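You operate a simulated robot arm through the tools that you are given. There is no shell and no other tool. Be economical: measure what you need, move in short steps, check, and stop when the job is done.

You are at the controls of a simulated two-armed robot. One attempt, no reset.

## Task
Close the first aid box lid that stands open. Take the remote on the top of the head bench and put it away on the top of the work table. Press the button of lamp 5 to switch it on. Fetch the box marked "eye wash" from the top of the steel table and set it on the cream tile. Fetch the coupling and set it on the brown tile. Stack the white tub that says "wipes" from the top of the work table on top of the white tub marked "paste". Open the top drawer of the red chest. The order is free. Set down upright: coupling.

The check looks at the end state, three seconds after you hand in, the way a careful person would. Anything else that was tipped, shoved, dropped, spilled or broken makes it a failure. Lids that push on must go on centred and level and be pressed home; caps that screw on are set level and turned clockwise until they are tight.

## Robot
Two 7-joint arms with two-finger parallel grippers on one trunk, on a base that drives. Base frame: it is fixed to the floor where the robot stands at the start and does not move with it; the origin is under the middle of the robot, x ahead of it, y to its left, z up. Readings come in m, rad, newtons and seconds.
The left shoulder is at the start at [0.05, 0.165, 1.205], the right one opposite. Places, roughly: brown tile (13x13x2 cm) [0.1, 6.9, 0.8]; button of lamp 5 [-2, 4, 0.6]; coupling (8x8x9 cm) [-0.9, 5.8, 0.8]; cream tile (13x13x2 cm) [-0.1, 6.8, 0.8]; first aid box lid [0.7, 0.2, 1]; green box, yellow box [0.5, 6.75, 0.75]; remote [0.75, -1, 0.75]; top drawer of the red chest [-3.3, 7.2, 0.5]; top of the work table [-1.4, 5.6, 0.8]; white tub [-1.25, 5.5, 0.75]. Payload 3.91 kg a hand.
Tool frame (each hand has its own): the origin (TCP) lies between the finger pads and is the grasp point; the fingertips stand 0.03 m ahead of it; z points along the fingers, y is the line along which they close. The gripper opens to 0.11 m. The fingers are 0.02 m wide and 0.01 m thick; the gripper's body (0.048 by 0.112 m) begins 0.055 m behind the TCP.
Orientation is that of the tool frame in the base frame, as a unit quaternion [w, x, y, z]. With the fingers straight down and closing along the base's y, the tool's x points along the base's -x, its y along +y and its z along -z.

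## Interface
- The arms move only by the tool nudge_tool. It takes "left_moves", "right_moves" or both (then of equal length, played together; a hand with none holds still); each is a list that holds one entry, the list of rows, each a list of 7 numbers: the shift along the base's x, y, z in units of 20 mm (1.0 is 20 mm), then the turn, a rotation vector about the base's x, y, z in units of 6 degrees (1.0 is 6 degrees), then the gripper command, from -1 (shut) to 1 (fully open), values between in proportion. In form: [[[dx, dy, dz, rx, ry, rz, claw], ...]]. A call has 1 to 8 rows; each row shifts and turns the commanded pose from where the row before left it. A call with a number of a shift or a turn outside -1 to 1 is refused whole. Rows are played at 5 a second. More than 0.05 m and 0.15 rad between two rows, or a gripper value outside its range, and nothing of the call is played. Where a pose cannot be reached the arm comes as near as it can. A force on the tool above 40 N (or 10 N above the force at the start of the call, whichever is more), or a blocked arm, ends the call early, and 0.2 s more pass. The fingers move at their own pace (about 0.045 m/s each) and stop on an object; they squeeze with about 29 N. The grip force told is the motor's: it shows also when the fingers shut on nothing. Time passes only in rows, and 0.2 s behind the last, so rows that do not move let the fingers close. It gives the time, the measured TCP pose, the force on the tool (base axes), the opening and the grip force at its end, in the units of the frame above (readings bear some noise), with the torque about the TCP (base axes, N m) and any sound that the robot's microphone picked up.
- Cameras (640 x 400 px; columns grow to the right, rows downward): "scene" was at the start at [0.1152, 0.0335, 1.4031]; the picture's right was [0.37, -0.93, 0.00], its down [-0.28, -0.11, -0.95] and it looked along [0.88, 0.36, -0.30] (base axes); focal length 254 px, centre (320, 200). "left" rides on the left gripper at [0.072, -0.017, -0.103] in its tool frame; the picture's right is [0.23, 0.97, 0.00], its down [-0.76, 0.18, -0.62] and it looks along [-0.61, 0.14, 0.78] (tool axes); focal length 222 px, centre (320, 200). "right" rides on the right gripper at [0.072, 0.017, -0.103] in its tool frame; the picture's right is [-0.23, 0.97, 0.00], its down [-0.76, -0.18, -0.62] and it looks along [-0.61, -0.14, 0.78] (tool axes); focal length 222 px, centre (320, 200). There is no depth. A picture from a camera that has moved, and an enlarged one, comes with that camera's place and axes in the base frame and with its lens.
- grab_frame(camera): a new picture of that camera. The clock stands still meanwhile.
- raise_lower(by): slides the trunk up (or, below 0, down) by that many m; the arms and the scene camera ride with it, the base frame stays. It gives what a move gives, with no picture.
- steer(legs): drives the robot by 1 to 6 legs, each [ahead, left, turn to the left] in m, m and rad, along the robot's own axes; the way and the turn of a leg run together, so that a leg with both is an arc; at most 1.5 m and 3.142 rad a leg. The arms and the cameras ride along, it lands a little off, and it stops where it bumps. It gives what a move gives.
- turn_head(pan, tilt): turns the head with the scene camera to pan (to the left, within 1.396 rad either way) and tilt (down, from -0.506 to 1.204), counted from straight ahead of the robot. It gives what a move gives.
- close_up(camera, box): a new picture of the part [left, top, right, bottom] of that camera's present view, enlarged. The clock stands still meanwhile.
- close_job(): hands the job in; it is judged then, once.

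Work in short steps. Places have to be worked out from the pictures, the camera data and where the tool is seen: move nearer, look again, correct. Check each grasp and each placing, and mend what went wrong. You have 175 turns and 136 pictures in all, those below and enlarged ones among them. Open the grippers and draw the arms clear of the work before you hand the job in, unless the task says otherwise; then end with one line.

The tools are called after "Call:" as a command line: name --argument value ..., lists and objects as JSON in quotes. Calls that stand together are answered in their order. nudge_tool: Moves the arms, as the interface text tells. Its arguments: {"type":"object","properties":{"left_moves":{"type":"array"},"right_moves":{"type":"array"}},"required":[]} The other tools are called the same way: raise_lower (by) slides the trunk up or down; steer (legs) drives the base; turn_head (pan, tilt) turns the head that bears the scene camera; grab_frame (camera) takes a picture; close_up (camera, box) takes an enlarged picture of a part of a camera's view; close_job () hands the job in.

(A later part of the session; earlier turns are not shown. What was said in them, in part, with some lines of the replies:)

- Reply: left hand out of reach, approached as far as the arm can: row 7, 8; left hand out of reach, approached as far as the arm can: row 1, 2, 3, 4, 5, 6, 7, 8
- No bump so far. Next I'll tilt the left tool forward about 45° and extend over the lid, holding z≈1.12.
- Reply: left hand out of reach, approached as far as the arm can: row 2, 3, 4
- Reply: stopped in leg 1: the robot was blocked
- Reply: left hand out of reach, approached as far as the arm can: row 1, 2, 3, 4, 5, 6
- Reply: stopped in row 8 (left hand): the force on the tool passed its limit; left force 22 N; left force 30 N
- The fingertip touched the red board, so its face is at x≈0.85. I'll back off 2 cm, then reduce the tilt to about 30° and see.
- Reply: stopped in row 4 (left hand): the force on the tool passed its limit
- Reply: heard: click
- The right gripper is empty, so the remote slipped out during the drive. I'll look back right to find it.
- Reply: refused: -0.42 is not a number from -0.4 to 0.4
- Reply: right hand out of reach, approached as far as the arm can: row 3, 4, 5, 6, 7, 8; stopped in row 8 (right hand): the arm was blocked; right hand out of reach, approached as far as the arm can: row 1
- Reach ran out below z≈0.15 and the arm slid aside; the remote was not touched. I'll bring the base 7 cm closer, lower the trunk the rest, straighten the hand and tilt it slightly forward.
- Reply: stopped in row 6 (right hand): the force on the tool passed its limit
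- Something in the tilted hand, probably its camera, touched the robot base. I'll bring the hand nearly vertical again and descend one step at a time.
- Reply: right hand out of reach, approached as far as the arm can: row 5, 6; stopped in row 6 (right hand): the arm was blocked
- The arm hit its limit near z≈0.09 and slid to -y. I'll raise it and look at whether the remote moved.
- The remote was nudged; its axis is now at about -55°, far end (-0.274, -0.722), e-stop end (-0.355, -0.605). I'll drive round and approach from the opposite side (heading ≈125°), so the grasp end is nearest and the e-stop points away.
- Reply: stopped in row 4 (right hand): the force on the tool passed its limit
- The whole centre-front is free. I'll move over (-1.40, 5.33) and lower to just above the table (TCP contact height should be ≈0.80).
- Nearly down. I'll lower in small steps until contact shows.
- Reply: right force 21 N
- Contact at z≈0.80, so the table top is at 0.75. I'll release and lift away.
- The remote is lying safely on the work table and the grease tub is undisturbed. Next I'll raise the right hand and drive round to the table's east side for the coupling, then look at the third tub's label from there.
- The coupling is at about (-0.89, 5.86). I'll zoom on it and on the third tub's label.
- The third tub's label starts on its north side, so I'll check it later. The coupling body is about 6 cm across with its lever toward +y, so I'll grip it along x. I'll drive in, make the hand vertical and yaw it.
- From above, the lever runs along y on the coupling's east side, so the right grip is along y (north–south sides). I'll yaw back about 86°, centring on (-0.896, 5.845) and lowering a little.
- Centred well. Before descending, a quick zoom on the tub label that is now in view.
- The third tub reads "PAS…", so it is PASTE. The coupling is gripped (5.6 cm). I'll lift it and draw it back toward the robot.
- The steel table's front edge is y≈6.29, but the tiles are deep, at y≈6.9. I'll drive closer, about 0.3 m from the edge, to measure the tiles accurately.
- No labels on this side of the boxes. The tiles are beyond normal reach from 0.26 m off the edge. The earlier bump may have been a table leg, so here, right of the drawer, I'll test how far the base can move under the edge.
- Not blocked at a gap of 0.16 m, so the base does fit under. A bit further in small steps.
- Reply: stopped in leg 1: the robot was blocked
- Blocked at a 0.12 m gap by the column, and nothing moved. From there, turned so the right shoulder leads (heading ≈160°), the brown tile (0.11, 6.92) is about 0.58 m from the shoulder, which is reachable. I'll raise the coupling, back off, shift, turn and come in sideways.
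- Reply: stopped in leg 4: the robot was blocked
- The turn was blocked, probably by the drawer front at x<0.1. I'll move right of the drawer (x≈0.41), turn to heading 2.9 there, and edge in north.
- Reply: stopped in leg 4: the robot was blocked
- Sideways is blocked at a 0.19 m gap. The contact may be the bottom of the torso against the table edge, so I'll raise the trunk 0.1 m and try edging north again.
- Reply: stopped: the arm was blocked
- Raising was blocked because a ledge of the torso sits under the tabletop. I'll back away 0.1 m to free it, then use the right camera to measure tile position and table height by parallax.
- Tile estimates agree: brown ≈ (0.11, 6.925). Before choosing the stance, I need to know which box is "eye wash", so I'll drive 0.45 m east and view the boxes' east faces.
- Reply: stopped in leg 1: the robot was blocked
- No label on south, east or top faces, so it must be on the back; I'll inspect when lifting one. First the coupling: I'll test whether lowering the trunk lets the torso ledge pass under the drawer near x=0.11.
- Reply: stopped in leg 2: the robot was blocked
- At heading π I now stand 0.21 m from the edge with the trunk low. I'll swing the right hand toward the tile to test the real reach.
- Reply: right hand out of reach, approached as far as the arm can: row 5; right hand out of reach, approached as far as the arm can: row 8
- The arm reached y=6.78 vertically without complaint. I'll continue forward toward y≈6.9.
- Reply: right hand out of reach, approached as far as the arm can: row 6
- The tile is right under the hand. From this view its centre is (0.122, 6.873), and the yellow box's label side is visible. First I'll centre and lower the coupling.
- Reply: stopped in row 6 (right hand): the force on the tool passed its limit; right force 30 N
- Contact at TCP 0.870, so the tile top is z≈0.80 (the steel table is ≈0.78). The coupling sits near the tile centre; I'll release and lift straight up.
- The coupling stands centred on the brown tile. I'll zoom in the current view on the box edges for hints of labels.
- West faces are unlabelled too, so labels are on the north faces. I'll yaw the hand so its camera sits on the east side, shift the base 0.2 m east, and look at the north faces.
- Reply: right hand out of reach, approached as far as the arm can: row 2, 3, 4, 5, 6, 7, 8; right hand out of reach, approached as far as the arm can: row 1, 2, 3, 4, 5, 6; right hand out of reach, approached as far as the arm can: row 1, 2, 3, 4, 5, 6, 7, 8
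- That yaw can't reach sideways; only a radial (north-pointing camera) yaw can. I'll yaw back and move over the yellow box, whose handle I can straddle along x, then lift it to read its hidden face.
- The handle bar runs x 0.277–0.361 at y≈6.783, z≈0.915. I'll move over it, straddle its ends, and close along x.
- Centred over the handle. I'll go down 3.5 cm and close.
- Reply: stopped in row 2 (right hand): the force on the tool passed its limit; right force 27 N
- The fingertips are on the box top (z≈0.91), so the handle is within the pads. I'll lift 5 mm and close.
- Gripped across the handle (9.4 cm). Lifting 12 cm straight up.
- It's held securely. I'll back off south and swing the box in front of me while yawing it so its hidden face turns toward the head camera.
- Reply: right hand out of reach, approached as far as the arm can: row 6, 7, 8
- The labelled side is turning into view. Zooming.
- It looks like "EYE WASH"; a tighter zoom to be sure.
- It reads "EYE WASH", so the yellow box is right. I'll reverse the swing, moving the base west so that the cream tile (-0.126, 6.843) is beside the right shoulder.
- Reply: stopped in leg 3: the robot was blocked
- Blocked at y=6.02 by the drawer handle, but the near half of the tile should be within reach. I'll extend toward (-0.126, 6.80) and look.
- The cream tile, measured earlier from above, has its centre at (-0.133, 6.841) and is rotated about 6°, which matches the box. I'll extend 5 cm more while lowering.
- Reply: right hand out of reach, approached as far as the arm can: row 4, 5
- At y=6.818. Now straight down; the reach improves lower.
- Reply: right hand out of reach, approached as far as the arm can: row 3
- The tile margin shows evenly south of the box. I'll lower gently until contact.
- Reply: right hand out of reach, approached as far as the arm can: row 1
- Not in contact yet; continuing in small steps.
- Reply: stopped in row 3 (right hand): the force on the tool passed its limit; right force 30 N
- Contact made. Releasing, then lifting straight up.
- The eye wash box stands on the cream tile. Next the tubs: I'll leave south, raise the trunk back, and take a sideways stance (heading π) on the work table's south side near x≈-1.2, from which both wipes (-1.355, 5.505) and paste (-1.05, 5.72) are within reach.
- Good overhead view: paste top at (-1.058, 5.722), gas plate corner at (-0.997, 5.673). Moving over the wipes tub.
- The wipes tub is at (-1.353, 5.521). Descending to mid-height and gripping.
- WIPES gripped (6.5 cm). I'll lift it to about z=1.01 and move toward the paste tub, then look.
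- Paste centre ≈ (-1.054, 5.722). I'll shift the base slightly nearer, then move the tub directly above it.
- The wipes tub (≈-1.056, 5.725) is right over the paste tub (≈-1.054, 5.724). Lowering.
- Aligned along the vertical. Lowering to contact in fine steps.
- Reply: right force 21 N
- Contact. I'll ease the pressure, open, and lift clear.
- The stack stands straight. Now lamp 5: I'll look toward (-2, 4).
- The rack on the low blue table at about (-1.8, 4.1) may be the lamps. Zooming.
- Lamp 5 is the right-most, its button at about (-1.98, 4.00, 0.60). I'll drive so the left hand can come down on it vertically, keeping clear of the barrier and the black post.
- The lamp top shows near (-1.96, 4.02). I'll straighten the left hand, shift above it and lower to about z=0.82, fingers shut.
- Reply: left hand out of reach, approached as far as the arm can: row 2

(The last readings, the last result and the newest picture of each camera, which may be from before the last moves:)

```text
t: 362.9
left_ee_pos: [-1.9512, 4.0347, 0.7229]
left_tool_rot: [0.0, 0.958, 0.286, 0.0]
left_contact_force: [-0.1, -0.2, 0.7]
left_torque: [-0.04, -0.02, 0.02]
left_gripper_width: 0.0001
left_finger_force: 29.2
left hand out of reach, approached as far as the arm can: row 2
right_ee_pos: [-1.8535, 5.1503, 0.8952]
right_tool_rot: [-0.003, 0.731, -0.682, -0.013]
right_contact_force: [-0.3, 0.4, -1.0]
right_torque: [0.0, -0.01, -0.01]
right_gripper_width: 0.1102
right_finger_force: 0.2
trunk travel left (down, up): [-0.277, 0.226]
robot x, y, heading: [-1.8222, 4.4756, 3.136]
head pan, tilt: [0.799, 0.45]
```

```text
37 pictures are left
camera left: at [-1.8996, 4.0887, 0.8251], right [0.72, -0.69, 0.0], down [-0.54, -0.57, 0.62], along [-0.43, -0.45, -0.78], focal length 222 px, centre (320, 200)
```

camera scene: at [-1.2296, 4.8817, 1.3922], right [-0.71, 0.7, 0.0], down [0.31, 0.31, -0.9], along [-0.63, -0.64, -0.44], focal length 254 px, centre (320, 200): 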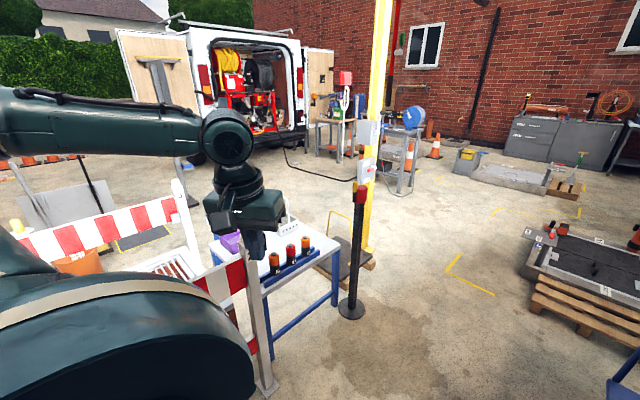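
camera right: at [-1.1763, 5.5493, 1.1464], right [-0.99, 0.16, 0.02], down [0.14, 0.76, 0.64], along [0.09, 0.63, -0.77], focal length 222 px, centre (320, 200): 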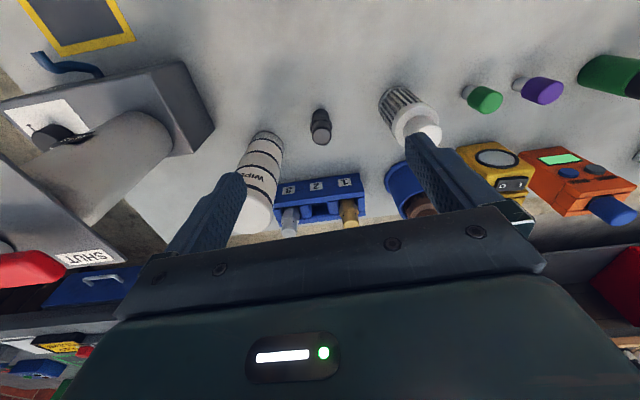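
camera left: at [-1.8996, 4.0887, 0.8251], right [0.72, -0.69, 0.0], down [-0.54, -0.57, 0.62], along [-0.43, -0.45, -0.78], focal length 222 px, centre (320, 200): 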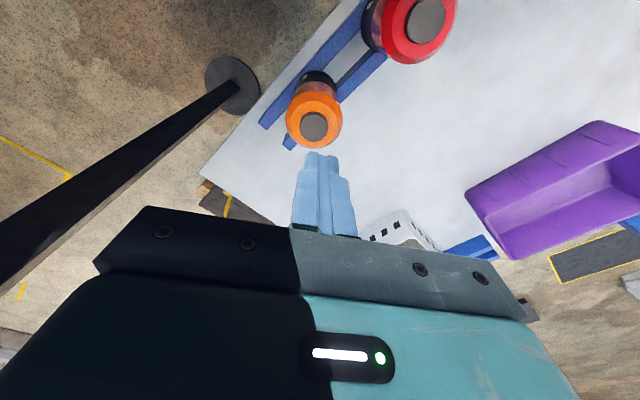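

The button is at (-1.953, 4.041), 6 mm off. I'll correct and press down in small steps.

Call:
nudge_tool --left_moves '[[[-0.1, 0.3, -0.5, 0, 0, 0, -1], [0, 0, -0.5, 0, 0, 0, -1], [0, 0, -0.5, 0, 0, 0, -1], [0, 0, -0.4, 0, 0, 0, -1], [0, 0, -0.2, 0, 0, 0, -1], [0, 0, -0.2, 0, 0, 0, -1], [0, 0, -0.2, 0, 0, 0, -1], [0, 0, -0.2, 0, 0, 0, -1]]]'

Call:
grab_frame --camera "left"

```text
t: 364.7
left_ee_pos: [-1.9539, 4.0398, 0.669]
left_tool_rot: [0.0, 0.958, 0.287, -0.001]
left_contact_force: [1.3, -2.0, 12.7]
left_torque: [-0.09, -0.07, -0.03]
left_gripper_width: 0.0001
left_finger_force: 29.0
right_ee_pos: [-1.8504, 5.1513, 0.895]
right_tool_rot: [-0.002, 0.732, -0.681, -0.011]
right_contact_force: [-0.4, -0.5, -0.2]
right_torque: [0.0, 0.0, 0.02]
right_gripper_width: 0.1101
right_finger_force: 0.0
trunk travel left (down, up): [-0.277, 0.226]
robot x, y, heading: [-1.8192, 4.4743, 3.136]
head pan, tilt: [0.799, 0.45]
heard: click
```

```text
36 pictures are left
camera left: at [-1.9017, 4.0947, 0.7721], right [0.72, -0.69, 0.0], down [-0.54, -0.57, 0.63], along [-0.43, -0.45, -0.78], focal length 222 px, centre (320, 200)
```

left: 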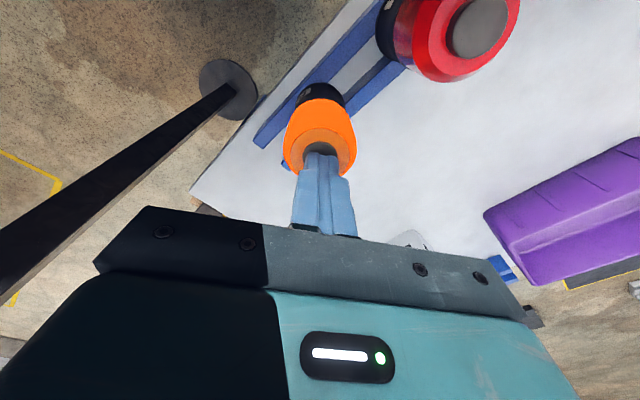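

A click, and the lamp now glows. I'll lift straight up and confirm.

Call:
nudge_tool --left_moves '[[[0, 0, 0.5, 0, 0, 0, -1], [0, 0, 1, 0, 0, 0, -1], [0, 0, 1, 0, 0, 0, -1], [0, 0, 1, 0, 0, 0, -1], [0, 0, 1, 0, 0, 0, -1], [0, 0, 1, 0, 0, 0, -1], [0, 0, 1, 0, 0, 0, -1], [0, 0, 1, 0, 0, 0, -1]]]'

Call:
grab_frame --camera "left"

```text
t: 366.5
left_ee_pos: [-1.9545, 4.0387, 0.8187]
left_tool_rot: [-0.002, 0.958, 0.286, 0.001]
left_contact_force: [-0.7, 0.8, 0.2]
left_torque: [-0.03, 0.0, -0.01]
left_gripper_width: 0.0
left_finger_force: 28.7
right_ee_pos: [-1.8525, 5.1509, 0.8948]
right_tool_rot: [-0.004, 0.731, -0.682, -0.012]
right_contact_force: [0.7, 0.3, -0.3]
right_torque: [-0.02, 0.02, 0.0]
right_gripper_width: 0.1099
right_finger_force: 0.0
trunk travel left (down, up): [-0.277, 0.226]
robot x, y, heading: [-1.8192, 4.4756, 3.136]
head pan, tilt: [0.799, 0.45]
```

```text
35 pictures are left
camera left: at [-1.9032, 4.0931, 0.9216], right [0.72, -0.69, 0.0], down [-0.54, -0.57, 0.62], along [-0.43, -0.45, -0.78], focal length 222 px, centre (320, 200)
```

left: 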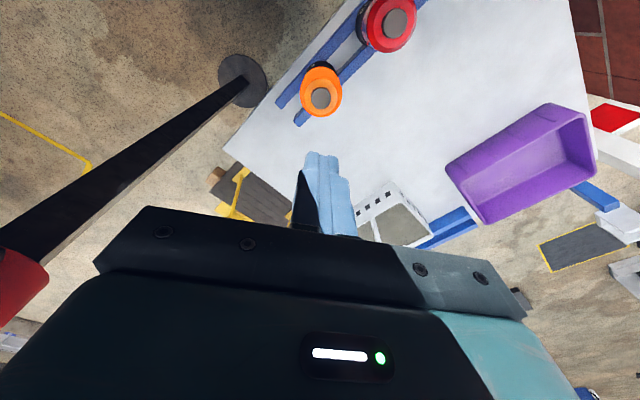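

Comparing lamp 5 with the others from the scene camera.

Call:
turn_head --pan 1.3 --tilt 0.85

Call:
grab_frame --camera "scene"

```text
t: 367.5
left_ee_pos: [-1.9556, 4.0391, 0.8182]
left_tool_rot: [-0.002, 0.958, 0.286, 0.001]
left_contact_force: [0.3, 0.1, -0.2]
left_torque: [0.01, 0.0, 0.0]
left_gripper_width: 0.0002
left_finger_force: 29.3
right_ee_pos: [-1.8523, 5.151, 0.8957]
right_tool_rot: [-0.003, 0.731, -0.682, -0.012]
right_contact_force: [0.0, 0.3, 0.3]
right_torque: [-0.04, -0.01, -0.01]
right_gripper_width: 0.1098
right_finger_force: 0.1
trunk travel left (down, up): [-0.277, 0.226]
robot x, y, heading: [-1.8198, 4.4736, 3.14]
head pan, tilt: [1.3, 0.85]
```

```text
34 pictures are left
camera scene: at [-1.872, 4.3969, 1.2078], right [-0.96, 0.27, 0.0], down [0.2, 0.72, -0.66], along [-0.18, -0.64, -0.75], focal length 254 px, centre (320, 200)
```

scene: 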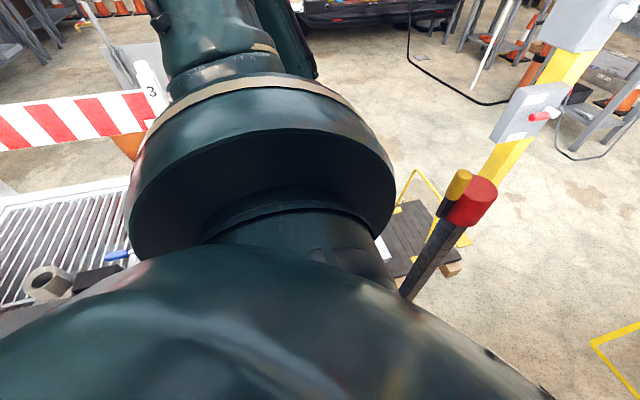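

Not visible from here; I'll check it when leaving. Now I'll look north-west for a route to the red chest.

Call:
nudge_tool --left_moves '[[[0, 0.5, 1, 0, 0, 0, -1], [0, 0.5, 1, 0, 0, 0, -1], [0, 0.5, 1, 0, 0, 0, -1], [0, 0.5, 1, 0, 0, 0, -1], [0, 0.5, 1, 0, 0, 0, -1], [0, 0.5, 1, 0, 0, 0, -1]]]'

Call:
turn_head --pan -0.6 --tilt 0.35

Call:
grab_frame --camera "scene"

```text
t: 368.9
left_ee_pos: [-1.9746, 4.056, 0.9408]
left_tool_rot: [-0.001, 0.958, 0.287, 0.001]
left_contact_force: [0.2, 0.0, -0.5]
left_torque: [-0.01, 0.01, -0.02]
left_gripper_width: 0.0001
left_finger_force: 29.1
left hand out of reach, approached as far as the arm can: row 1, 2, 3, 4, 5, 6
right_ee_pos: [-1.8529, 5.1495, 0.8956]
right_tool_rot: [-0.003, 0.732, -0.682, -0.012]
right_contact_force: [0.4, 0.3, 0.1]
right_torque: [0.0, 0.01, 0.03]
right_gripper_width: 0.1099
right_finger_force: 0.0
trunk travel left (down, up): [-0.277, 0.226]
robot x, y, heading: [-1.8226, 4.4726, 3.141]
head pan, tilt: [1.3, 0.85]
```

```text
t: 370.7
left_ee_pos: [-1.975, 4.0548, 0.938]
left_tool_rot: [-0.001, 0.958, 0.286, 0.001]
left_contact_force: [0.6, -0.4, -0.1]
left_torque: [-0.02, 0.0, 0.03]
left_gripper_width: 0.0
left_finger_force: 28.8
right_ee_pos: [-1.8525, 5.1506, 0.8951]
right_tool_rot: [-0.003, 0.731, -0.682, -0.012]
right_contact_force: [0.4, 0.2, 0.3]
right_torque: [0.02, 0.01, 0.0]
right_gripper_width: 0.1101
right_finger_force: 0.1
trunk travel left (down, up): [-0.277, 0.226]
robot x, y, heading: [-1.8244, 4.4753, 3.131]
head pan, tilt: [-0.6, 0.351]
```

```text
33 pictures are left
camera scene: at [-1.9273, 4.5251, 1.2514], right [0.57, 0.82, 0.0], down [0.28, -0.2, -0.94], along [-0.77, 0.53, -0.34], focal length 254 px, centre (320, 200)
```

scene: 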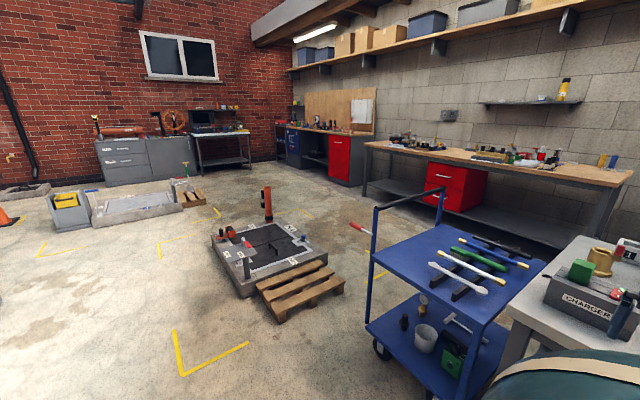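

The red two-drawer chest is under the wooden bench at about (-3.2, 6.9). The gap between trolley and pallet is too narrow, so I'll go west round the slab. First I raise the trunk and draw the right arm in.

Call:
raise_lower --by 0.15

Call:
nudge_tool --right_moves '[[[-0.5, -1, 0, 0, 0, 1, 0], [-0.5, -1, 0, 0, 0, 1, 0], [-0.5, -1, 0, 0, 0, 1, 0], [-0.5, -1, 0, 0, 0, 1, 0], [-0.5, -1, 0, 0, 0, 1, 0], [-0.5, -1, 0, 0, 0, 1, 0], [-0.5, -1, 0, 0, 0, 1, 0], [-0.5, -1, 0, 0, 0, 1, 0]]]'

Call:
nudge_tool --right_moves '[[[-0.7, -1, 0, 0, 0, 1, 0], [-0.7, -1, 0, 0, 0, 1, 0], [-0.7, -1, 0, 0, 0, 1, 0], [-0.7, -1, 0, 0, 0, 1, 0], [-0.7, -1, 0, 0, 0, 0, 0], [-0.7, -1, 0, 0, 0, 0, 0], [-0.7, -1, 0, 0, 0, 0, 0], [-0.7, -1, 0, 0, 0, 0, 0]]]'

Call:
steer --legs '[[0.1, -0.22, 0], [0.45, 0, 0], [0.55, 0.2, 0]]'

Call:
turn_head --pan -0.5 --tilt 0.55

Call:
grab_frame --camera "scene"

```text
t: 372.5
left_ee_pos: [-1.9755, 4.0542, 1.0888]
left_tool_rot: [-0.001, 0.958, 0.287, 0.001]
left_contact_force: [0.6, -0.1, -0.7]
left_torque: [0.01, 0.04, 0.02]
left_gripper_width: 0.0
left_finger_force: 29.1
right_ee_pos: [-1.8518, 5.1507, 1.0458]
right_tool_rot: [-0.003, 0.731, -0.682, -0.012]
right_contact_force: [0.4, 0.2, 0.2]
right_torque: [-0.03, -0.02, -0.02]
right_gripper_width: 0.1102
right_finger_force: 0.1
trunk travel left (down, up): [-0.427, 0.076]
robot x, y, heading: [-1.82, 4.4713, 3.134]
head pan, tilt: [-0.6, 0.351]
```

```text
t: 374.3
left_ee_pos: [-1.9747, 4.0542, 1.0899]
left_tool_rot: [0.0, 0.958, 0.286, 0.001]
left_contact_force: [0.5, 0.1, -0.4]
left_torque: [0.03, 0.0, 0.0]
left_gripper_width: 0.0
left_finger_force: 29.1
right_ee_pos: [-1.9317, 4.9909, 1.0453]
right_tool_rot: [0.003, 0.946, -0.325, -0.013]
right_contact_force: [0.2, 0.5, 0.1]
right_torque: [0.02, 0.01, -0.02]
right_gripper_width: 0.0548
right_finger_force: 0.1
trunk travel left (down, up): [-0.427, 0.076]
robot x, y, heading: [-1.8203, 4.4756, 3.136]
head pan, tilt: [-0.6, 0.351]
```

```text
t: 376.1
left_ee_pos: [-1.9758, 4.0546, 1.089]
left_tool_rot: [0.0, 0.958, 0.286, 0.001]
left_contact_force: [0.8, -0.5, -0.3]
left_torque: [0.0, -0.01, -0.01]
left_gripper_width: 0.0
left_finger_force: 29.3
right_ee_pos: [-2.0531, 4.8393, 1.0465]
right_tool_rot: [0.004, 0.993, -0.122, -0.011]
right_contact_force: [-0.1, 0.7, -0.3]
right_torque: [0.0, -0.01, 0.03]
right_gripper_width: 0.0549
right_finger_force: 0.0
right hand out of reach, approached as far as the arm can: row 6, 7
trunk travel left (down, up): [-0.427, 0.076]
robot x, y, heading: [-1.8198, 4.4719, 3.131]
head pan, tilt: [-0.6, 0.351]
```

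```text
t: 383.2
left_ee_pos: [-3.0852, 4.0836, 1.0902]
left_tool_rot: [0.0, 0.958, 0.287, 0.001]
left_contact_force: [-0.5, -0.7, 0.5]
left_torque: [0.02, -0.02, -0.02]
left_gripper_width: 0.0001
left_finger_force: 29.1
right_ee_pos: [-3.1635, 4.8679, 1.0462]
right_tool_rot: [0.005, 0.992, -0.122, -0.011]
right_contact_force: [-0.1, 1.2, -0.3]
right_torque: [0.02, 0.0, 0.01]
right_gripper_width: 0.0549
right_finger_force: 0.0
trunk travel left (down, up): [-0.427, 0.076]
robot x, y, heading: [-2.9316, 4.5024, 3.139]
head pan, tilt: [-0.6, 0.351]
```

```text
t: 383.9
left_ee_pos: [-3.0859, 4.0848, 1.0901]
left_tool_rot: [-0.001, 0.958, 0.287, 0.001]
left_contact_force: [-0.7, -0.8, 0.0]
left_torque: [-0.02, -0.01, 0.0]
left_gripper_width: 0.0
left_finger_force: 29.0
right_ee_pos: [-3.1633, 4.868, 1.0465]
right_tool_rot: [0.004, 0.992, -0.122, -0.012]
right_contact_force: [-0.2, 0.7, -1.4]
right_torque: [0.02, 0.0, -0.03]
right_gripper_width: 0.0547
right_finger_force: 0.1
trunk travel left (down, up): [-0.427, 0.076]
robot x, y, heading: [-2.932, 4.502, 3.138]
head pan, tilt: [-0.499, 0.55]
```

```text
32 pictures are left
camera scene: at [-3.0397, 4.5443, 1.3832], right [0.48, 0.88, 0.0], down [0.46, -0.25, -0.85], along [-0.75, 0.41, -0.52], focal length 254 px, centre (320, 200)
```

scene: 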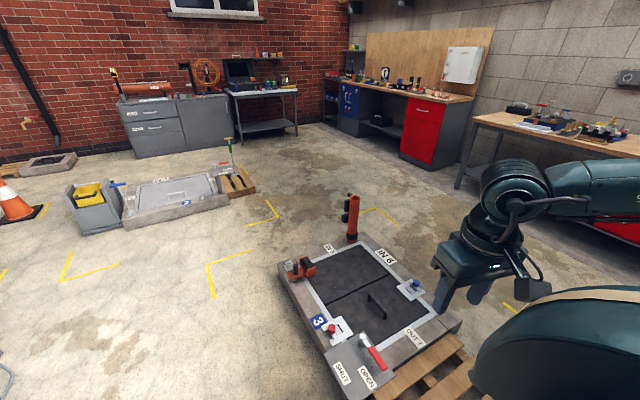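

The slab spans x -4.2…-3.4, y 4.87…5.65, with a post at its NW corner. I'll pass west of it at x≈-4.87, go north to y≈6.1 and turn to face the bench.

Call:
steer --legs '[[0.97, 0.03, 0], [0.97, 0.03, 0], [0, -0.85, 0], [0, -0.8, 0], [0, 0, -1.57]]'

Call:
turn_head --pan -0.9 --tilt 0.5

Call:
grab_frame --camera "scene"

```text
t: 405.5
left_ee_pos: [-5.2927, 6.2562, 1.0905]
left_tool_rot: [0.0, 0.881, -0.473, 0.002]
left_contact_force: [-0.4, 0.3, -0.3]
left_torque: [0.01, 0.0, -0.02]
left_gripper_width: 0.0
left_finger_force: 29.1
right_ee_pos: [-4.5087, 6.3368, 1.0463]
right_tool_rot: [0.004, -0.616, 0.788, 0.012]
right_contact_force: [-0.5, -0.2, 0.7]
right_torque: [0.0, -0.01, -0.01]
right_gripper_width: 0.0551
right_finger_force: 0.2
trunk travel left (down, up): [-0.427, 0.076]
robot x, y, heading: [-4.8732, 6.1036, 1.567]
head pan, tilt: [-0.499, 0.55]
```

```text
t: 406.3
left_ee_pos: [-5.2927, 6.2556, 1.0903]
left_tool_rot: [-0.001, 0.88, -0.474, 0.001]
left_contact_force: [-0.3, -0.5, 0.4]
left_torque: [0.0, -0.03, -0.05]
left_gripper_width: 0.0
left_finger_force: 29.0
right_ee_pos: [-4.5083, 6.336, 1.0466]
right_tool_rot: [0.005, -0.616, 0.788, 0.011]
right_contact_force: [0.6, 0.1, -0.1]
right_torque: [0.0, 0.0, -0.01]
right_gripper_width: 0.0549
right_finger_force: 0.1
trunk travel left (down, up): [-0.427, 0.076]
robot x, y, heading: [-4.8736, 6.1017, 1.564]
head pan, tilt: [-0.901, 0.499]
```

```text
31 pictures are left
camera scene: at [-4.8029, 6.1871, 1.3877], right [0.62, -0.79, 0.0], down [-0.38, -0.3, -0.88], along [0.69, 0.54, -0.48], focal length 254 px, centre (320, 200)
```

scene: 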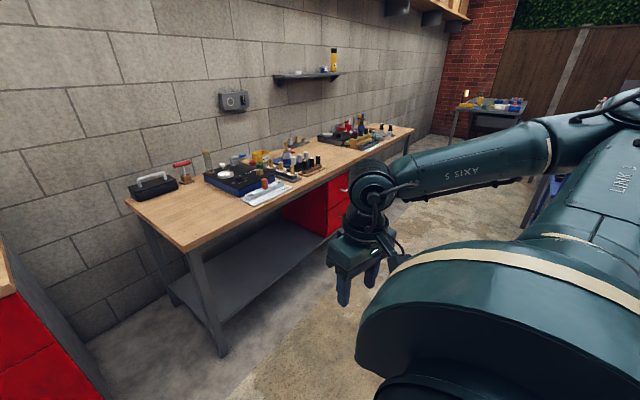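

The bench front is at y≈7.07, and the red chest spans about x -3.58…-3.05. I'll strafe east to face it.

Call:
steer --legs '[[0.1, -0.8, 0], [0.1, -0.8, 0]]'

Call:
turn_head --pan -0.1 --tilt 0.75

Call:
grab_frame --camera "scene"

```text
t: 414.6
left_ee_pos: [-3.6922, 6.4466, 1.0909]
left_tool_rot: [-0.001, 0.878, -0.479, 0.0]
left_contact_force: [-0.5, 0.8, -0.4]
left_torque: [0.01, 0.03, 0.0]
left_gripper_width: 0.0
left_finger_force: 29.1
right_ee_pos: [-2.9092, 6.5179, 1.0471]
right_tool_rot: [0.004, -0.612, 0.79, 0.011]
right_contact_force: [-0.1, 0.1, -0.3]
right_torque: [-0.01, 0.01, 0.03]
right_gripper_width: 0.0548
right_finger_force: 0.1
trunk travel left (down, up): [-0.427, 0.076]
robot x, y, heading: [-3.2741, 6.2939, 1.558]
head pan, tilt: [-0.901, 0.499]
```

```text
t: 415.7
left_ee_pos: [-3.6932, 6.4466, 1.0903]
left_tool_rot: [0.0, 0.878, -0.478, 0.001]
left_contact_force: [0.0, -0.4, -0.2]
left_torque: [0.0, 0.02, -0.01]
left_gripper_width: 0.0001
left_finger_force: 29.0
right_ee_pos: [-2.9097, 6.5173, 1.0462]
right_tool_rot: [0.005, -0.612, 0.791, 0.012]
right_contact_force: [0.2, 0.0, -0.4]
right_torque: [-0.02, -0.03, 0.0]
right_gripper_width: 0.0549
right_finger_force: 0.1
trunk travel left (down, up): [-0.427, 0.076]
robot x, y, heading: [-3.2779, 6.2875, 1.555]
head pan, tilt: [-0.099, 0.75]
```

```text
30 pictures are left
camera scene: at [-3.2674, 6.3991, 1.3657], right [0.99, -0.11, 0.0], down [-0.08, -0.68, -0.73], along [0.08, 0.73, -0.68], focal length 254 px, centre (320, 200)
```

scene: 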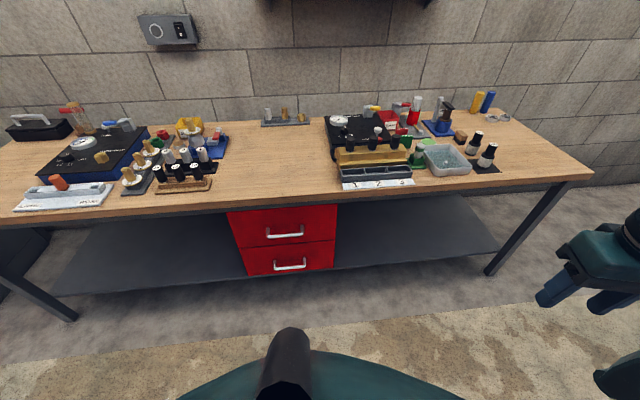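

The top drawer handle is at about (-3.34, ~7.12, z≈0.49). I'll use the right hand pointing forward with fingers closing vertically, then pull by driving back. First I position the base, lower the trunk and pitch the hand forward.

Call:
steer --legs '[[0.2, 0.22, 0.013]]'

Call:
raise_lower --by -0.33

Call:
nudge_tool --right_moves '[[[-0.8, 0.5, 0, 0, 0, 0.8, 0.6], [-0.8, 0.5, 0, 0, 0, 0.8, 0.6], [-0.8, 0.5, 0, 0, 0, 0.8, 0.6], [-0.8, 0.5, 0, 1, 0, 0, 0.6], [-0.8, 0.5, 0, 1, 0, 0, 0.6], [-0.8, 0.5, 0, 1, 0, 0, 0.6], [-0.8, 0.5, 0, 1, 0, 0, 0.6], [-0.8, 0.5, 0, 1, 0, 0, 0.6]]]'

Call:
nudge_tool --right_moves '[[[-0.5, 0.3, -0.5, 1, 0, 0, 0.6], [-0.5, 0.3, -0.5, 1, 0, 0, 0.6], [-0.5, 0.3, -0.5, 1, 0, 0, 0.6], [-0.5, 0.3, -0.5, 1, 0, 0, 0.6], [0, 0.3, -0.5, 1, 0, 0, 0.6], [0, 0, -0.5, 1, 0, 0, 0.6], [0, 0, -0.5, 1, 0, 0, 0.6], [0, 0, -0.5, 1, 0, 0, 0.6]]]'

Call:
nudge_tool --right_moves '[[[0, 0, -0.5, 1, 0, 0, 0.6], [0, 0, -0.5, 1, 0, 0, 0.6], [0, 0, -0.5, 0, 1, 0, 0.6], [0, 0, -0.5, 0, 1, 0, 0.6], [0, 0, -0.3, 0, 1, 0, 0.6], [0, 0, 0, 0, 1, 0, 0.6], [0, 0, 0, 0, 1, 0, 0.6], [0, 0, 0, 0, 1, 0, 0.6]]]'

```text
t: 417.7
left_ee_pos: [-3.9139, 6.6432, 1.09]
left_tool_rot: [0.0, 0.881, -0.474, 0.001]
left_contact_force: [-0.8, 0.1, -0.1]
left_torque: [-0.04, -0.04, 0.02]
left_gripper_width: 0.0
left_finger_force: 28.8
right_ee_pos: [-3.1303, 6.7224, 1.0463]
right_tool_rot: [0.005, -0.616, 0.787, 0.011]
right_contact_force: [0.4, -0.2, 0.2]
right_torque: [-0.02, -0.02, 0.0]
right_gripper_width: 0.0549
right_finger_force: 0.1
trunk travel left (down, up): [-0.427, 0.076]
robot x, y, heading: [-3.4942, 6.4906, 1.575]
head pan, tilt: [-0.099, 0.75]
```

```text
t: 421.0
left_ee_pos: [-3.9136, 6.6418, 0.7592]
left_tool_rot: [0.0, 0.881, -0.474, 0.002]
left_contact_force: [0.2, 0.8, 0.1]
left_torque: [-0.01, 0.0, 0.01]
left_gripper_width: 0.0001
left_finger_force: 29.2
right_ee_pos: [-3.1286, 6.723, 0.7167]
right_tool_rot: [0.004, -0.617, 0.787, 0.012]
right_contact_force: [0.3, -0.7, 0.3]
right_torque: [-0.01, -0.02, 0.0]
right_gripper_width: 0.055
right_finger_force: 0.1
trunk travel left (down, up): [-0.097, 0.406]
robot x, y, heading: [-3.4914, 6.4859, 1.568]
head pan, tilt: [-0.099, 0.75]
```

```text
t: 422.8
left_ee_pos: [-3.9136, 6.641, 0.7595]
left_tool_rot: [0.0, 0.881, -0.474, 0.001]
left_contact_force: [0.1, 0.3, 0.1]
left_torque: [-0.01, -0.01, -0.02]
left_gripper_width: 0.0
left_finger_force: 28.3
right_ee_pos: [-3.2428, 6.8625, 0.7222]
right_tool_rot: [-0.188, 0.684, -0.677, -0.193]
right_contact_force: [-0.7, 0.0, 0.0]
right_torque: [0.04, -0.04, 0.03]
right_gripper_width: 0.0882
right_finger_force: 0.1
right hand out of reach, approached as far as the arm can: row 4, 5, 6, 7, 8
trunk travel left (down, up): [-0.097, 0.406]
robot x, y, heading: [-3.4953, 6.4883, 1.572]
head pan, tilt: [-0.099, 0.75]
```

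```text
t: 424.6
left_ee_pos: [-3.913, 6.6414, 0.7597]
left_tool_rot: [-0.001, 0.881, -0.474, 0.001]
left_contact_force: [-0.2, 0.2, 0.2]
left_torque: [0.02, 0.01, -0.01]
left_gripper_width: 0.0
left_finger_force: 28.9
right_ee_pos: [-3.2768, 6.9022, 0.6854]
right_tool_rot: [-0.309, 0.64, -0.629, -0.313]
right_contact_force: [-0.8, 0.0, -0.2]
right_torque: [-0.03, -0.01, 0.03]
right_gripper_width: 0.088
right_finger_force: 0.1
right hand out of reach, approached as far as the arm can: row 1, 2, 4, 5, 6, 7, 8
trunk travel left (down, up): [-0.097, 0.406]
robot x, y, heading: [-3.4909, 6.4853, 1.569]
head pan, tilt: [-0.099, 0.75]
```

```text
t: 426.4
left_ee_pos: [-3.9126, 6.642, 0.7604]
left_tool_rot: [0.0, 0.881, -0.473, 0.001]
left_contact_force: [-0.6, 0.6, 0.1]
left_torque: [0.02, 0.0, 0.0]
left_gripper_width: 0.0
left_finger_force: 28.6
right_ee_pos: [-3.2771, 6.9078, 0.6635]
right_tool_rot: [0.097, -0.503, 0.674, 0.532]
right_contact_force: [-0.1, 0.9, -0.3]
right_torque: [-0.03, 0.0, 0.02]
right_gripper_width: 0.0878
right_finger_force: 0.1
right hand out of reach, approached as far as the arm can: row 1, 2
trunk travel left (down, up): [-0.097, 0.406]
robot x, y, heading: [-3.4948, 6.4886, 1.567]
head pan, tilt: [-0.099, 0.75]
```

The hand was too close for a full forward pitch. I'll back the base 0.12 m, and extend the hand while applying the remaining rotation (≈63° about one computed axis).

Call:
steer --legs '[[-0.12, 0, 0]]'

Call:
nudge_tool --right_moves '[[[-0.3, 0.9, -0.4, 0.184, 0.775, -0.525, 0.6], [-0.3, 0.9, -0.4, 0.184, 0.775, -0.525, 0.6], [-0.3, 0.9, -0.4, 0.184, 0.775, -0.525, 0.6], [-0.3, 0.9, -0.4, 0.184, 0.775, -0.525, 0.6], [-0.3, 0.9, -0.4, 0.184, 0.775, -0.525, 0.6], [-0.3, 0.9, -0.4, 0.184, 0.775, -0.525, 0.6], [-0.3, 0.9, -0.4, 0.184, 0.775, -0.525, 0.6], [-0.3, 0.9, -0.4, 0.184, 0.775, -0.525, 0.6]]]'

Call:
nudge_tool --right_moves '[[[0, 0.3, -0.8, 0.184, 0.775, -0.525, 0.6], [0, 0.3, -0.8, 0.184, 0.775, -0.525, 0.6], [0, 0.3, -0.8, 0.184, 0.775, -0.525, 0.6]]]'

Call:
grab_frame --camera "right"

```text
t: 427.6
left_ee_pos: [-3.9142, 6.5213, 0.7598]
left_tool_rot: [-0.001, 0.881, -0.473, 0.002]
left_contact_force: [0.3, -0.4, 0.3]
left_torque: [0.01, 0.0, 0.01]
left_gripper_width: 0.0002
left_finger_force: 28.7
right_ee_pos: [-3.2768, 6.7858, 0.6629]
right_tool_rot: [0.099, -0.504, 0.673, 0.532]
right_contact_force: [0.1, 0.8, 0.3]
right_torque: [-0.05, -0.01, 0.01]
right_gripper_width: 0.0878
right_finger_force: 0.0
trunk travel left (down, up): [-0.097, 0.406]
robot x, y, heading: [-3.4939, 6.3718, 1.565]
head pan, tilt: [-0.099, 0.75]
```

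```text
t: 429.6
left_ee_pos: [-3.9126, 6.521, 0.7608]
left_tool_rot: [0.0, 0.881, -0.473, 0.0]
left_contact_force: [0.6, -0.3, -0.3]
left_torque: [0.0, 0.03, 0.04]
left_gripper_width: 0.0
left_finger_force: 28.5
right_ee_pos: [-3.2996, 6.9263, 0.5863]
right_tool_rot: [0.059, -0.168, 0.723, 0.667]
right_contact_force: [1.1, 0.4, -0.1]
right_torque: [-0.03, 0.01, -0.02]
right_gripper_width: 0.0882
right_finger_force: 0.0
trunk travel left (down, up): [-0.097, 0.406]
robot x, y, heading: [-3.4963, 6.3678, 1.567]
head pan, tilt: [-0.099, 0.75]
stopped in row 8 (right hand): the arm was blocked; the commanded pose is now the measured one
```

```text
t: 430.5
left_ee_pos: [-3.9123, 6.5205, 0.7594]
left_tool_rot: [0.001, 0.881, -0.473, 0.0]
left_contact_force: [0.0, -0.9, -0.1]
left_torque: [0.07, 0.02, 0.01]
left_gripper_width: 0.0
left_finger_force: 29.2
right_ee_pos: [-3.2515, 6.9366, 0.5222]
right_tool_rot: [0.082, -0.081, 0.722, 0.682]
right_contact_force: [-0.4, 0.5, -0.4]
right_torque: [0.03, 0.0, 0.0]
right_gripper_width: 0.0882
right_finger_force: 0.1
trunk travel left (down, up): [-0.097, 0.406]
robot x, y, heading: [-3.4937, 6.3654, 1.57]
head pan, tilt: [-0.099, 0.75]
stopped in row 3 (right hand): the arm was blocked; the commanded pose is now the measured one
```

```text
29 pictures are left
camera right: at [-3.3263, 6.8334, 0.5267], right [0.0, 0.05, 1.0], down [0.78, -0.63, 0.03], along [0.63, 0.78, -0.04], focal length 222 px, centre (320, 200)
```

right: 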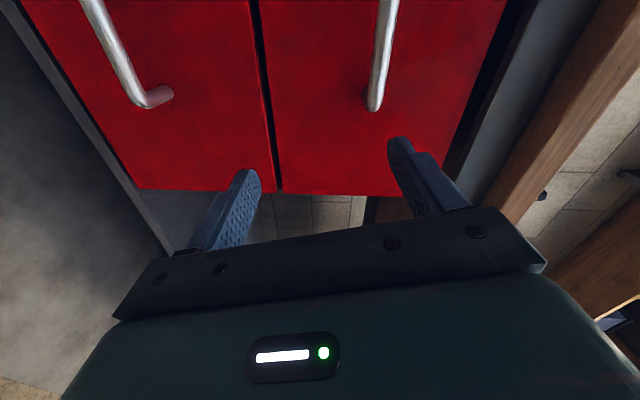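

Excellent: the tool points at the chest with fingers vertical. The top handle bar is at y≈7.076, z≈0.572, x -3.41…-3.26. I'll strafe the base left 8 cm and raise the hand 5 cm.

Call:
steer --legs '[[0, 0.08, 0]]'

Call:
nudge_tool --right_moves '[[[0, 0, 0.8, 0, 0, 0, 0.8], [0, 0, 0.8, 0, 0, 0, 0.8], [0, 0, 0.9, 0, 0, 0, 0.8]]]'

Call:
grab_frame --camera "right"

```text
t: 431.6
left_ee_pos: [-3.9896, 6.52, 0.7617]
left_tool_rot: [0.001, 0.881, -0.473, -0.001]
left_contact_force: [0.1, 0.4, -0.6]
left_torque: [0.0, 0.04, -0.01]
left_gripper_width: 0.0
left_finger_force: 28.9
right_ee_pos: [-3.3299, 6.9377, 0.5245]
right_tool_rot: [0.08, -0.079, 0.721, 0.684]
right_contact_force: [0.8, 0.0, 0.6]
right_torque: [-0.01, -0.02, -0.01]
right_gripper_width: 0.088
right_finger_force: 0.0
trunk travel left (down, up): [-0.097, 0.406]
robot x, y, heading: [-3.5733, 6.3656, 1.567]
head pan, tilt: [-0.099, 0.75]
```

```text
t: 432.4
left_ee_pos: [-3.9901, 6.5204, 0.7644]
left_tool_rot: [0.0, 0.881, -0.472, -0.002]
left_contact_force: [0.4, -1.1, -0.5]
left_torque: [0.02, -0.01, 0.0]
left_gripper_width: 0.0
left_finger_force: 29.0
right_ee_pos: [-3.3089, 6.9348, 0.5754]
right_tool_rot: [0.102, -0.102, 0.719, 0.68]
right_contact_force: [-0.7, -0.6, -0.3]
right_torque: [-0.04, 0.0, 0.0]
right_gripper_width: 0.0989
right_finger_force: 0.1
trunk travel left (down, up): [-0.097, 0.406]
robot x, y, heading: [-3.5738, 6.3678, 1.569]
head pan, tilt: [-0.099, 0.75]
```

```text
28 pictures are left
camera right: at [-3.3846, 6.8331, 0.5754], right [-0.06, 0.06, 1.0], down [0.77, -0.63, 0.08], along [0.63, 0.78, -0.01], focal length 222 px, centre (320, 200)
```

right: 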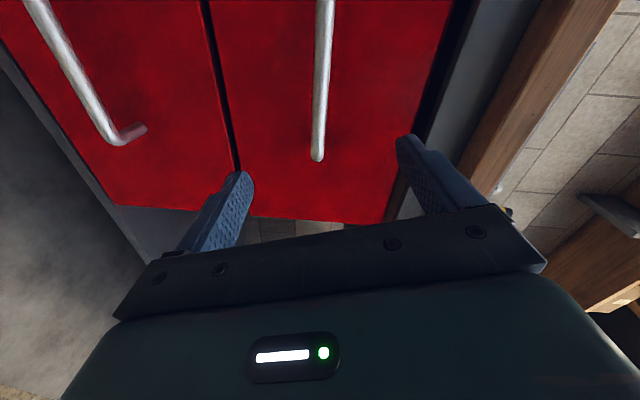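

The bar is at z≈0.565, right between the fingers. I'll drop 1 cm, drive forward 12 cm and check.

Call:
nudge_tool --right_moves '[[[0, 0, -0.5, 0, 0, 0, 0.8]]]'

Call:
steer --legs '[[0.12, 0, 0]]'

Call:
grab_frame --camera "right"

```text
t: 432.8
left_ee_pos: [-3.9889, 6.5194, 0.7632]
left_tool_rot: [-0.001, 0.881, -0.473, -0.004]
left_contact_force: [0.3, 0.2, 0.1]
left_torque: [0.01, -0.03, 0.0]
left_gripper_width: 0.0
left_finger_force: 29.2
right_ee_pos: [-3.3121, 6.9375, 0.5656]
right_tool_rot: [0.097, -0.094, 0.718, 0.682]
right_contact_force: [0.2, 0.2, 0.1]
right_torque: [0.05, -0.01, 0.0]
right_gripper_width: 0.0992
right_finger_force: 0.1
trunk travel left (down, up): [-0.097, 0.406]
robot x, y, heading: [-3.5728, 6.3673, 1.569]
head pan, tilt: [-0.099, 0.75]
```

```text
t: 434.0
left_ee_pos: [-3.9891, 6.6399, 0.763]
left_tool_rot: [0.001, 0.881, -0.473, -0.003]
left_contact_force: [0.3, 0.2, 0.6]
left_torque: [-0.02, 0.0, -0.03]
left_gripper_width: 0.0
left_finger_force: 28.8
right_ee_pos: [-3.3114, 7.058, 0.5655]
right_tool_rot: [0.095, -0.094, 0.718, 0.683]
right_contact_force: [0.2, 0.2, -0.8]
right_torque: [-0.01, 0.02, -0.01]
right_gripper_width: 0.0991
right_finger_force: 0.0
trunk travel left (down, up): [-0.097, 0.406]
robot x, y, heading: [-3.5734, 6.4886, 1.568]
head pan, tilt: [-0.099, 0.75]
```

```text
27 pictures are left
camera right: at [-3.3874, 6.9543, 0.5662], right [-0.04, 0.05, 1.0], down [0.78, -0.63, 0.06], along [0.63, 0.78, -0.01], focal length 222 px, centre (320, 200)
```

right: 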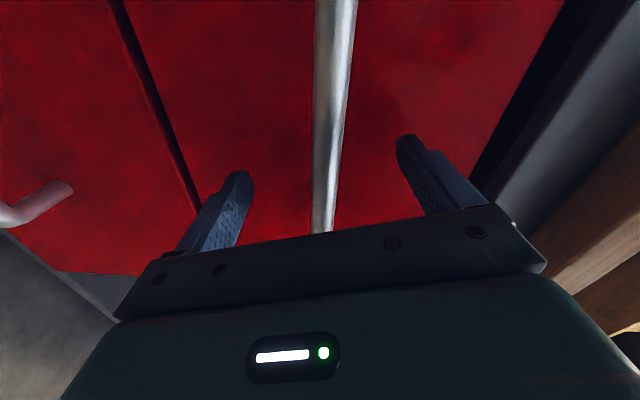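

The bar passes between the fingers. Closing on it.

Call:
nudge_tool --right_moves '[[[0, 0, 0, 0, 0, 0, 0], [0, 0, 0, 0, 0, 0, -1], [0, 0, 0, 0, 0, 0, -1], [0, 0, 0, 0, 0, 0, -1], [0, 0, 0, 0, 0, 0, -1], [0, 0, 0, 0, 0, 0, -1]]]'

```text
t: 435.4
left_ee_pos: [-3.9903, 6.6412, 0.7617]
left_tool_rot: [0.0, 0.881, -0.473, -0.001]
left_contact_force: [0.4, 0.3, 0.3]
left_torque: [-0.04, 0.01, 0.0]
left_gripper_width: 0.0
left_finger_force: 28.7
right_ee_pos: [-3.3121, 7.057, 0.568]
right_tool_rot: [0.099, -0.097, 0.717, 0.683]
right_contact_force: [-2.5, -2.4, 4.9]
right_torque: [-0.01, 0.83, -0.03]
right_gripper_width: 0.022
right_finger_force: 45.0
trunk travel left (down, up): [-0.097, 0.406]
robot x, y, heading: [-3.5721, 6.4865, 1.574]
head pan, tilt: [-0.099, 0.75]
```

The bar is gripped (2.2 cm). Pulling by driving back.

Call:
steer --legs '[[-0.12, 0, 0]]'

Call:
steer --legs '[[-0.12, 0, 0]]'

Call:
grab_frame --camera "scene"

```text
t: 436.6
left_ee_pos: [-3.9913, 6.5213, 0.7617]
left_tool_rot: [0.001, 0.881, -0.473, 0.0]
left_contact_force: [0.0, -0.7, 1.2]
left_torque: [0.04, 0.0, -0.02]
left_gripper_width: 0.0
left_finger_force: 29.2
right_ee_pos: [-3.311, 6.9384, 0.5681]
right_tool_rot: [0.101, -0.098, 0.718, 0.681]
right_contact_force: [-4.4, -1.4, 6.0]
right_torque: [0.02, 1.34, 0.17]
right_gripper_width: 0.0216
right_finger_force: 44.9
trunk travel left (down, up): [-0.097, 0.406]
robot x, y, heading: [-3.5767, 6.3698, 1.573]
head pan, tilt: [-0.099, 0.75]
```

```text
t: 437.9
left_ee_pos: [-3.9922, 6.4019, 0.7607]
left_tool_rot: [0.0, 0.881, -0.474, -0.001]
left_contact_force: [0.1, 0.2, -0.1]
left_torque: [0.03, -0.03, -0.03]
left_gripper_width: 0.0002
left_finger_force: 28.9
right_ee_pos: [-3.311, 6.818, 0.567]
right_tool_rot: [0.102, -0.098, 0.717, 0.682]
right_contact_force: [1.3, -1.1, -0.2]
right_torque: [0.01, 1.17, -0.11]
right_gripper_width: 0.0215
right_finger_force: 45.4
trunk travel left (down, up): [-0.097, 0.406]
robot x, y, heading: [-3.5742, 6.2496, 1.565]
head pan, tilt: [-0.099, 0.75]
```

```text
26 pictures are left
camera scene: at [-3.5653, 6.3597, 1.0357], right [0.99, -0.1, 0.0], down [-0.07, -0.68, -0.73], along [0.07, 0.73, -0.68], focal length 254 px, centre (320, 200)
```

scene: 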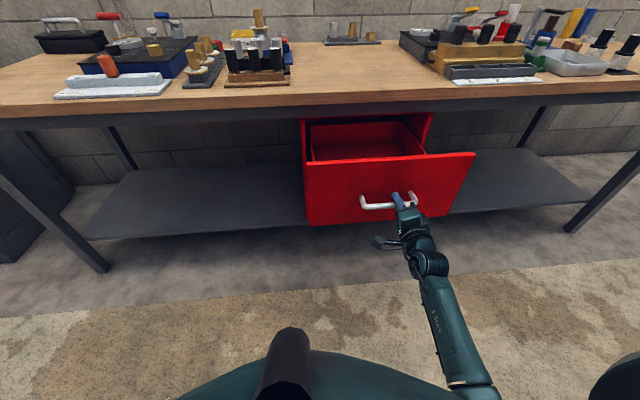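

The drawer is open about 24 cm. I'll pull a little further to be sure.

Call:
steer --legs '[[-0.05, 0, 0]]'

```text
t: 438.8
left_ee_pos: [-3.9936, 6.3515, 0.7606]
left_tool_rot: [0.0, 0.881, -0.474, 0.0]
left_contact_force: [0.0, -0.1, 1.3]
left_torque: [0.0, -0.03, -0.01]
left_gripper_width: 0.0
left_finger_force: 29.6
right_ee_pos: [-3.313, 6.7682, 0.567]
right_tool_rot: [0.101, -0.099, 0.717, 0.683]
right_contact_force: [0.1, -1.4, 0.2]
right_torque: [0.04, 1.32, 0.06]
right_gripper_width: 0.0219
right_finger_force: 45.0
trunk travel left (down, up): [-0.097, 0.406]
robot x, y, heading: [-3.5749, 6.1979, 1.572]
head pan, tilt: [-0.099, 0.75]
```

Open about 29 cm with no resistance. Releasing the handle and backing off.

Call:
nudge_tool --right_moves '[[[0, 0, 0, 0, 0, 0, 0.6], [0, 0, 0, 0, 0, 0, 0.8], [0, 0, 0, 0, 0, 0, 0.8], [0, 0, 0, 0, 0, 0, 0.8]]]'

Call:
steer --legs '[[-0.15, 0, 0]]'

Call:
grab_frame --camera "scene"

```text
t: 439.8
left_ee_pos: [-3.9927, 6.3511, 0.7606]
left_tool_rot: [0.0, 0.881, -0.474, 0.001]
left_contact_force: [-0.6, -0.1, 0.6]
left_torque: [0.0, 0.01, 0.02]
left_gripper_width: 0.0
left_finger_force: 29.0
right_ee_pos: [-3.3111, 6.7682, 0.5667]
right_tool_rot: [0.103, -0.099, 0.718, 0.681]
right_contact_force: [-0.7, -0.5, 0.4]
right_torque: [-0.01, 0.0, -0.01]
right_gripper_width: 0.0988
right_finger_force: 0.1
trunk travel left (down, up): [-0.097, 0.406]
robot x, y, heading: [-3.5721, 6.2021, 1.569]
head pan, tilt: [-0.099, 0.75]
```

```text
t: 441.2
left_ee_pos: [-3.9924, 6.2012, 0.76]
left_tool_rot: [0.001, 0.881, -0.473, 0.0]
left_contact_force: [1.2, 0.0, -0.3]
left_torque: [0.0, -0.02, 0.01]
left_gripper_width: 0.0
left_finger_force: 28.0
right_ee_pos: [-3.3118, 6.6184, 0.5677]
right_tool_rot: [0.102, -0.099, 0.718, 0.681]
right_contact_force: [0.1, 0.7, -0.1]
right_torque: [0.0, -0.04, 0.04]
right_gripper_width: 0.0991
right_finger_force: 0.1
trunk travel left (down, up): [-0.097, 0.406]
robot x, y, heading: [-3.5702, 6.0434, 1.568]
head pan, tilt: [-0.099, 0.75]
```

```text
25 pictures are left
camera scene: at [-3.5663, 6.16, 1.0357], right [0.99, -0.1, 0.0], down [-0.07, -0.68, -0.73], along [0.07, 0.73, -0.68], focal length 254 px, centre (320, 200)
```

scene: 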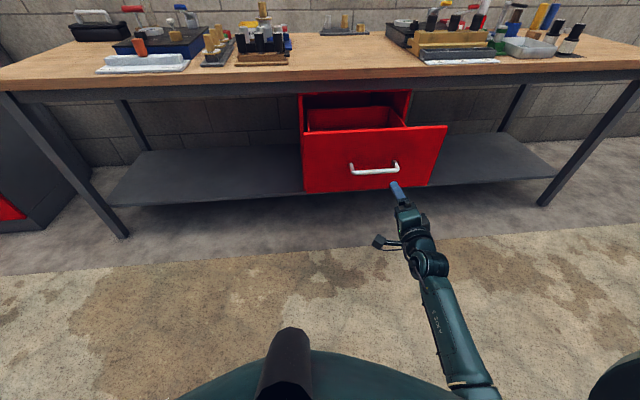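

The drawer stays open and the hand is clear. I'll turn right and check lamp 5 and the tub stack from here.

Call:
raise_lower --by 0.33

Call:
steer --legs '[[0, 0, -1.1]]'

Call:
turn_head --pan -1.15 --tilt 0.25

Call:
grab_frame --camera "scene"

```text
t: 444.4
left_ee_pos: [-3.9922, 6.2022, 1.0899]
left_tool_rot: [0.0, 0.881, -0.474, 0.001]
left_contact_force: [-0.1, -0.2, 0.1]
left_torque: [0.0, 0.02, -0.01]
left_gripper_width: 0.0
left_finger_force: 29.2
right_ee_pos: [-3.312, 6.6189, 0.8978]
right_tool_rot: [0.103, -0.099, 0.718, 0.681]
right_contact_force: [-0.1, 0.3, 1.4]
right_torque: [-0.02, -0.01, -0.01]
right_gripper_width: 0.0989
right_finger_force: 0.0
trunk travel left (down, up): [-0.427, 0.076]
robot x, y, heading: [-3.5736, 6.0471, 1.57]
head pan, tilt: [-0.099, 0.75]
```

```text
t: 447.6
left_ee_pos: [-3.6301, 6.4907, 1.0901]
left_tool_rot: [0.0, -0.506, 0.863, -0.001]
left_contact_force: [-0.7, 0.4, 0.1]
left_torque: [0.0, -0.01, 0.0]
left_gripper_width: 0.0001
left_finger_force: 28.7
right_ee_pos: [-2.9491, 6.0779, 0.898]
right_tool_rot: [0.443, 0.289, 0.665, 0.528]
right_contact_force: [-1.5, 0.4, 0.5]
right_torque: [0.01, 0.02, 0.0]
right_gripper_width: 0.0987
right_finger_force: 0.0
trunk travel left (down, up): [-0.427, 0.076]
robot x, y, heading: [-3.5727, 6.0481, 0.474]
head pan, tilt: [-0.099, 0.75]
```

```text
t: 448.9
left_ee_pos: [-3.631, 6.4915, 1.0895]
left_tool_rot: [0.0, -0.506, 0.862, -0.001]
left_contact_force: [-0.5, 0.7, -0.5]
left_torque: [-0.03, -0.02, -0.02]
left_gripper_width: 0.0
left_finger_force: 28.9
right_ee_pos: [-2.9492, 6.0761, 0.898]
right_tool_rot: [0.443, 0.289, 0.665, 0.528]
right_contact_force: [-0.2, 0.7, -0.3]
right_torque: [0.01, 0.01, 0.02]
right_gripper_width: 0.0991
right_finger_force: 0.1
trunk travel left (down, up): [-0.427, 0.076]
robot x, y, heading: [-3.5786, 6.048, 0.48]
head pan, tilt: [-1.15, 0.25]
```

```text
24 pictures are left
camera scene: at [-3.4762, 6.0031, 1.4108], right [-0.62, -0.78, 0.0], down [-0.19, 0.15, -0.97], along [0.76, -0.61, -0.25], focal length 254 px, centre (320, 200)
```

scene: 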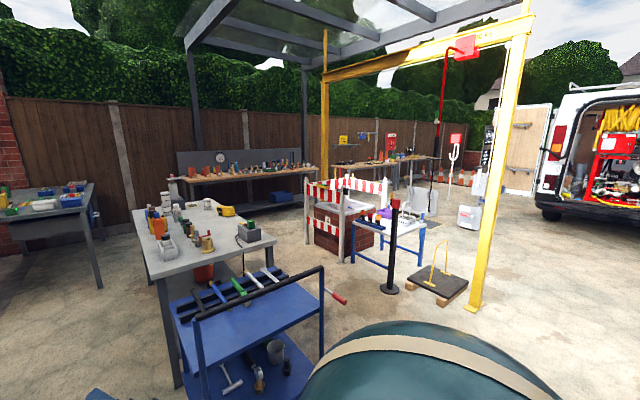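

Call:
close_up --camera "scene" --box '[340, 190, 440, 260]'

Call:
close_up --camera "scene" --box '[0, 170, 270, 270]'

```text
5.71 times, centred on (390, 225) of scene
camera zoom: at [-3.4762, 6.0031, 1.4108], right [-0.62, -0.78, 0.0], down [-0.19, 0.15, -0.97], along [0.76, -0.61, -0.25], focal length 1454 px, centre (-80, 57)
```

zoom: 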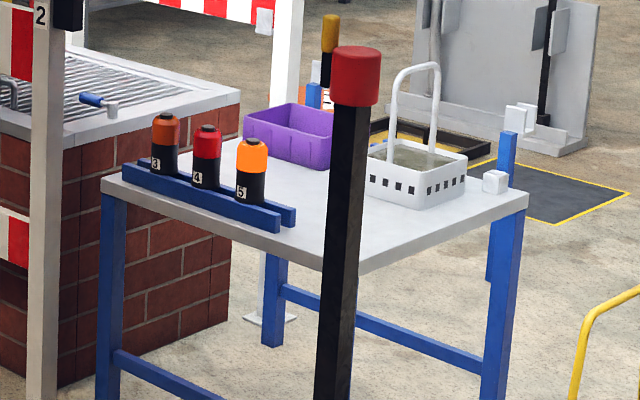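

```text
2.37 times, centred on (135, 220) of scene
camera zoom: at [-3.4762, 6.0031, 1.4108], right [-0.62, -0.78, 0.0], down [-0.19, 0.15, -0.97], along [0.76, -0.61, -0.25], focal length 603 px, centre (758, 153)
```

zoom: 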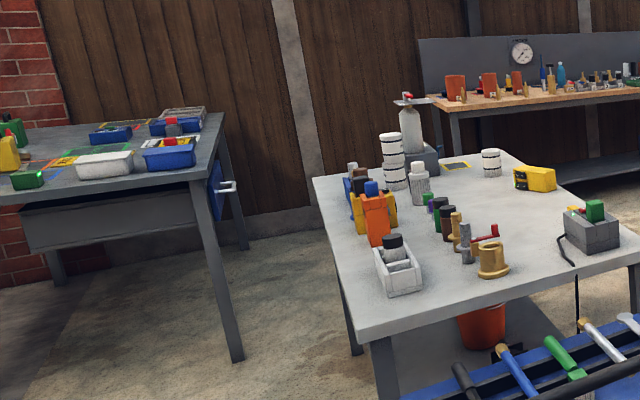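

Lamp 5 glows brighter than 3 and 4, the tub stack is straight, and the remote lies on the work table. I'll open the left gripper too, then hand in.

Call:
nudge_tool --left_moves '[[[0, 0, 0, 0, 0, 0, 1], [0, 0, 0, 0, 0, 0, 1], [0, 0, 0, 0, 0, 0, 1], [0, 0, 0, 0, 0, 0, 1]]]' --right_moves '[[[0, 0, 0, 0, 0, 0, 1], [0, 0, 0, 0, 0, 0, 1], [0, 0, 0, 0, 0, 0, 1], [0, 0, 0, 0, 0, 0, 1]]]'

Call:
close_job

```text
t: 449.9
left_ee_pos: [-3.6293, 6.4921, 1.0897]
left_tool_rot: [0.0, -0.506, 0.862, -0.001]
left_contact_force: [-0.1, -0.6, 0.3]
left_torque: [0.01, 0.0, 0.0]
left_gripper_width: 0.0867
left_finger_force: 0.1
right_ee_pos: [-2.9484, 6.0771, 0.8984]
right_tool_rot: [0.442, 0.289, 0.665, 0.528]
right_contact_force: [-0.7, 0.2, -1.1]
right_torque: [0.03, -0.01, 0.02]
right_gripper_width: 0.1101
right_finger_force: 0.1
trunk travel left (down, up): [-0.427, 0.076]
robot x, y, heading: [-3.575, 6.0527, 0.474]
head pan, tilt: [-1.15, 0.25]
```

```text
The job is handed in.
```

All seven tasks are done and handed in, but I dropped the remote on the floor mid-drive and nudged it there before picking it up; it now lies on its side on the work table, with no visible damage.
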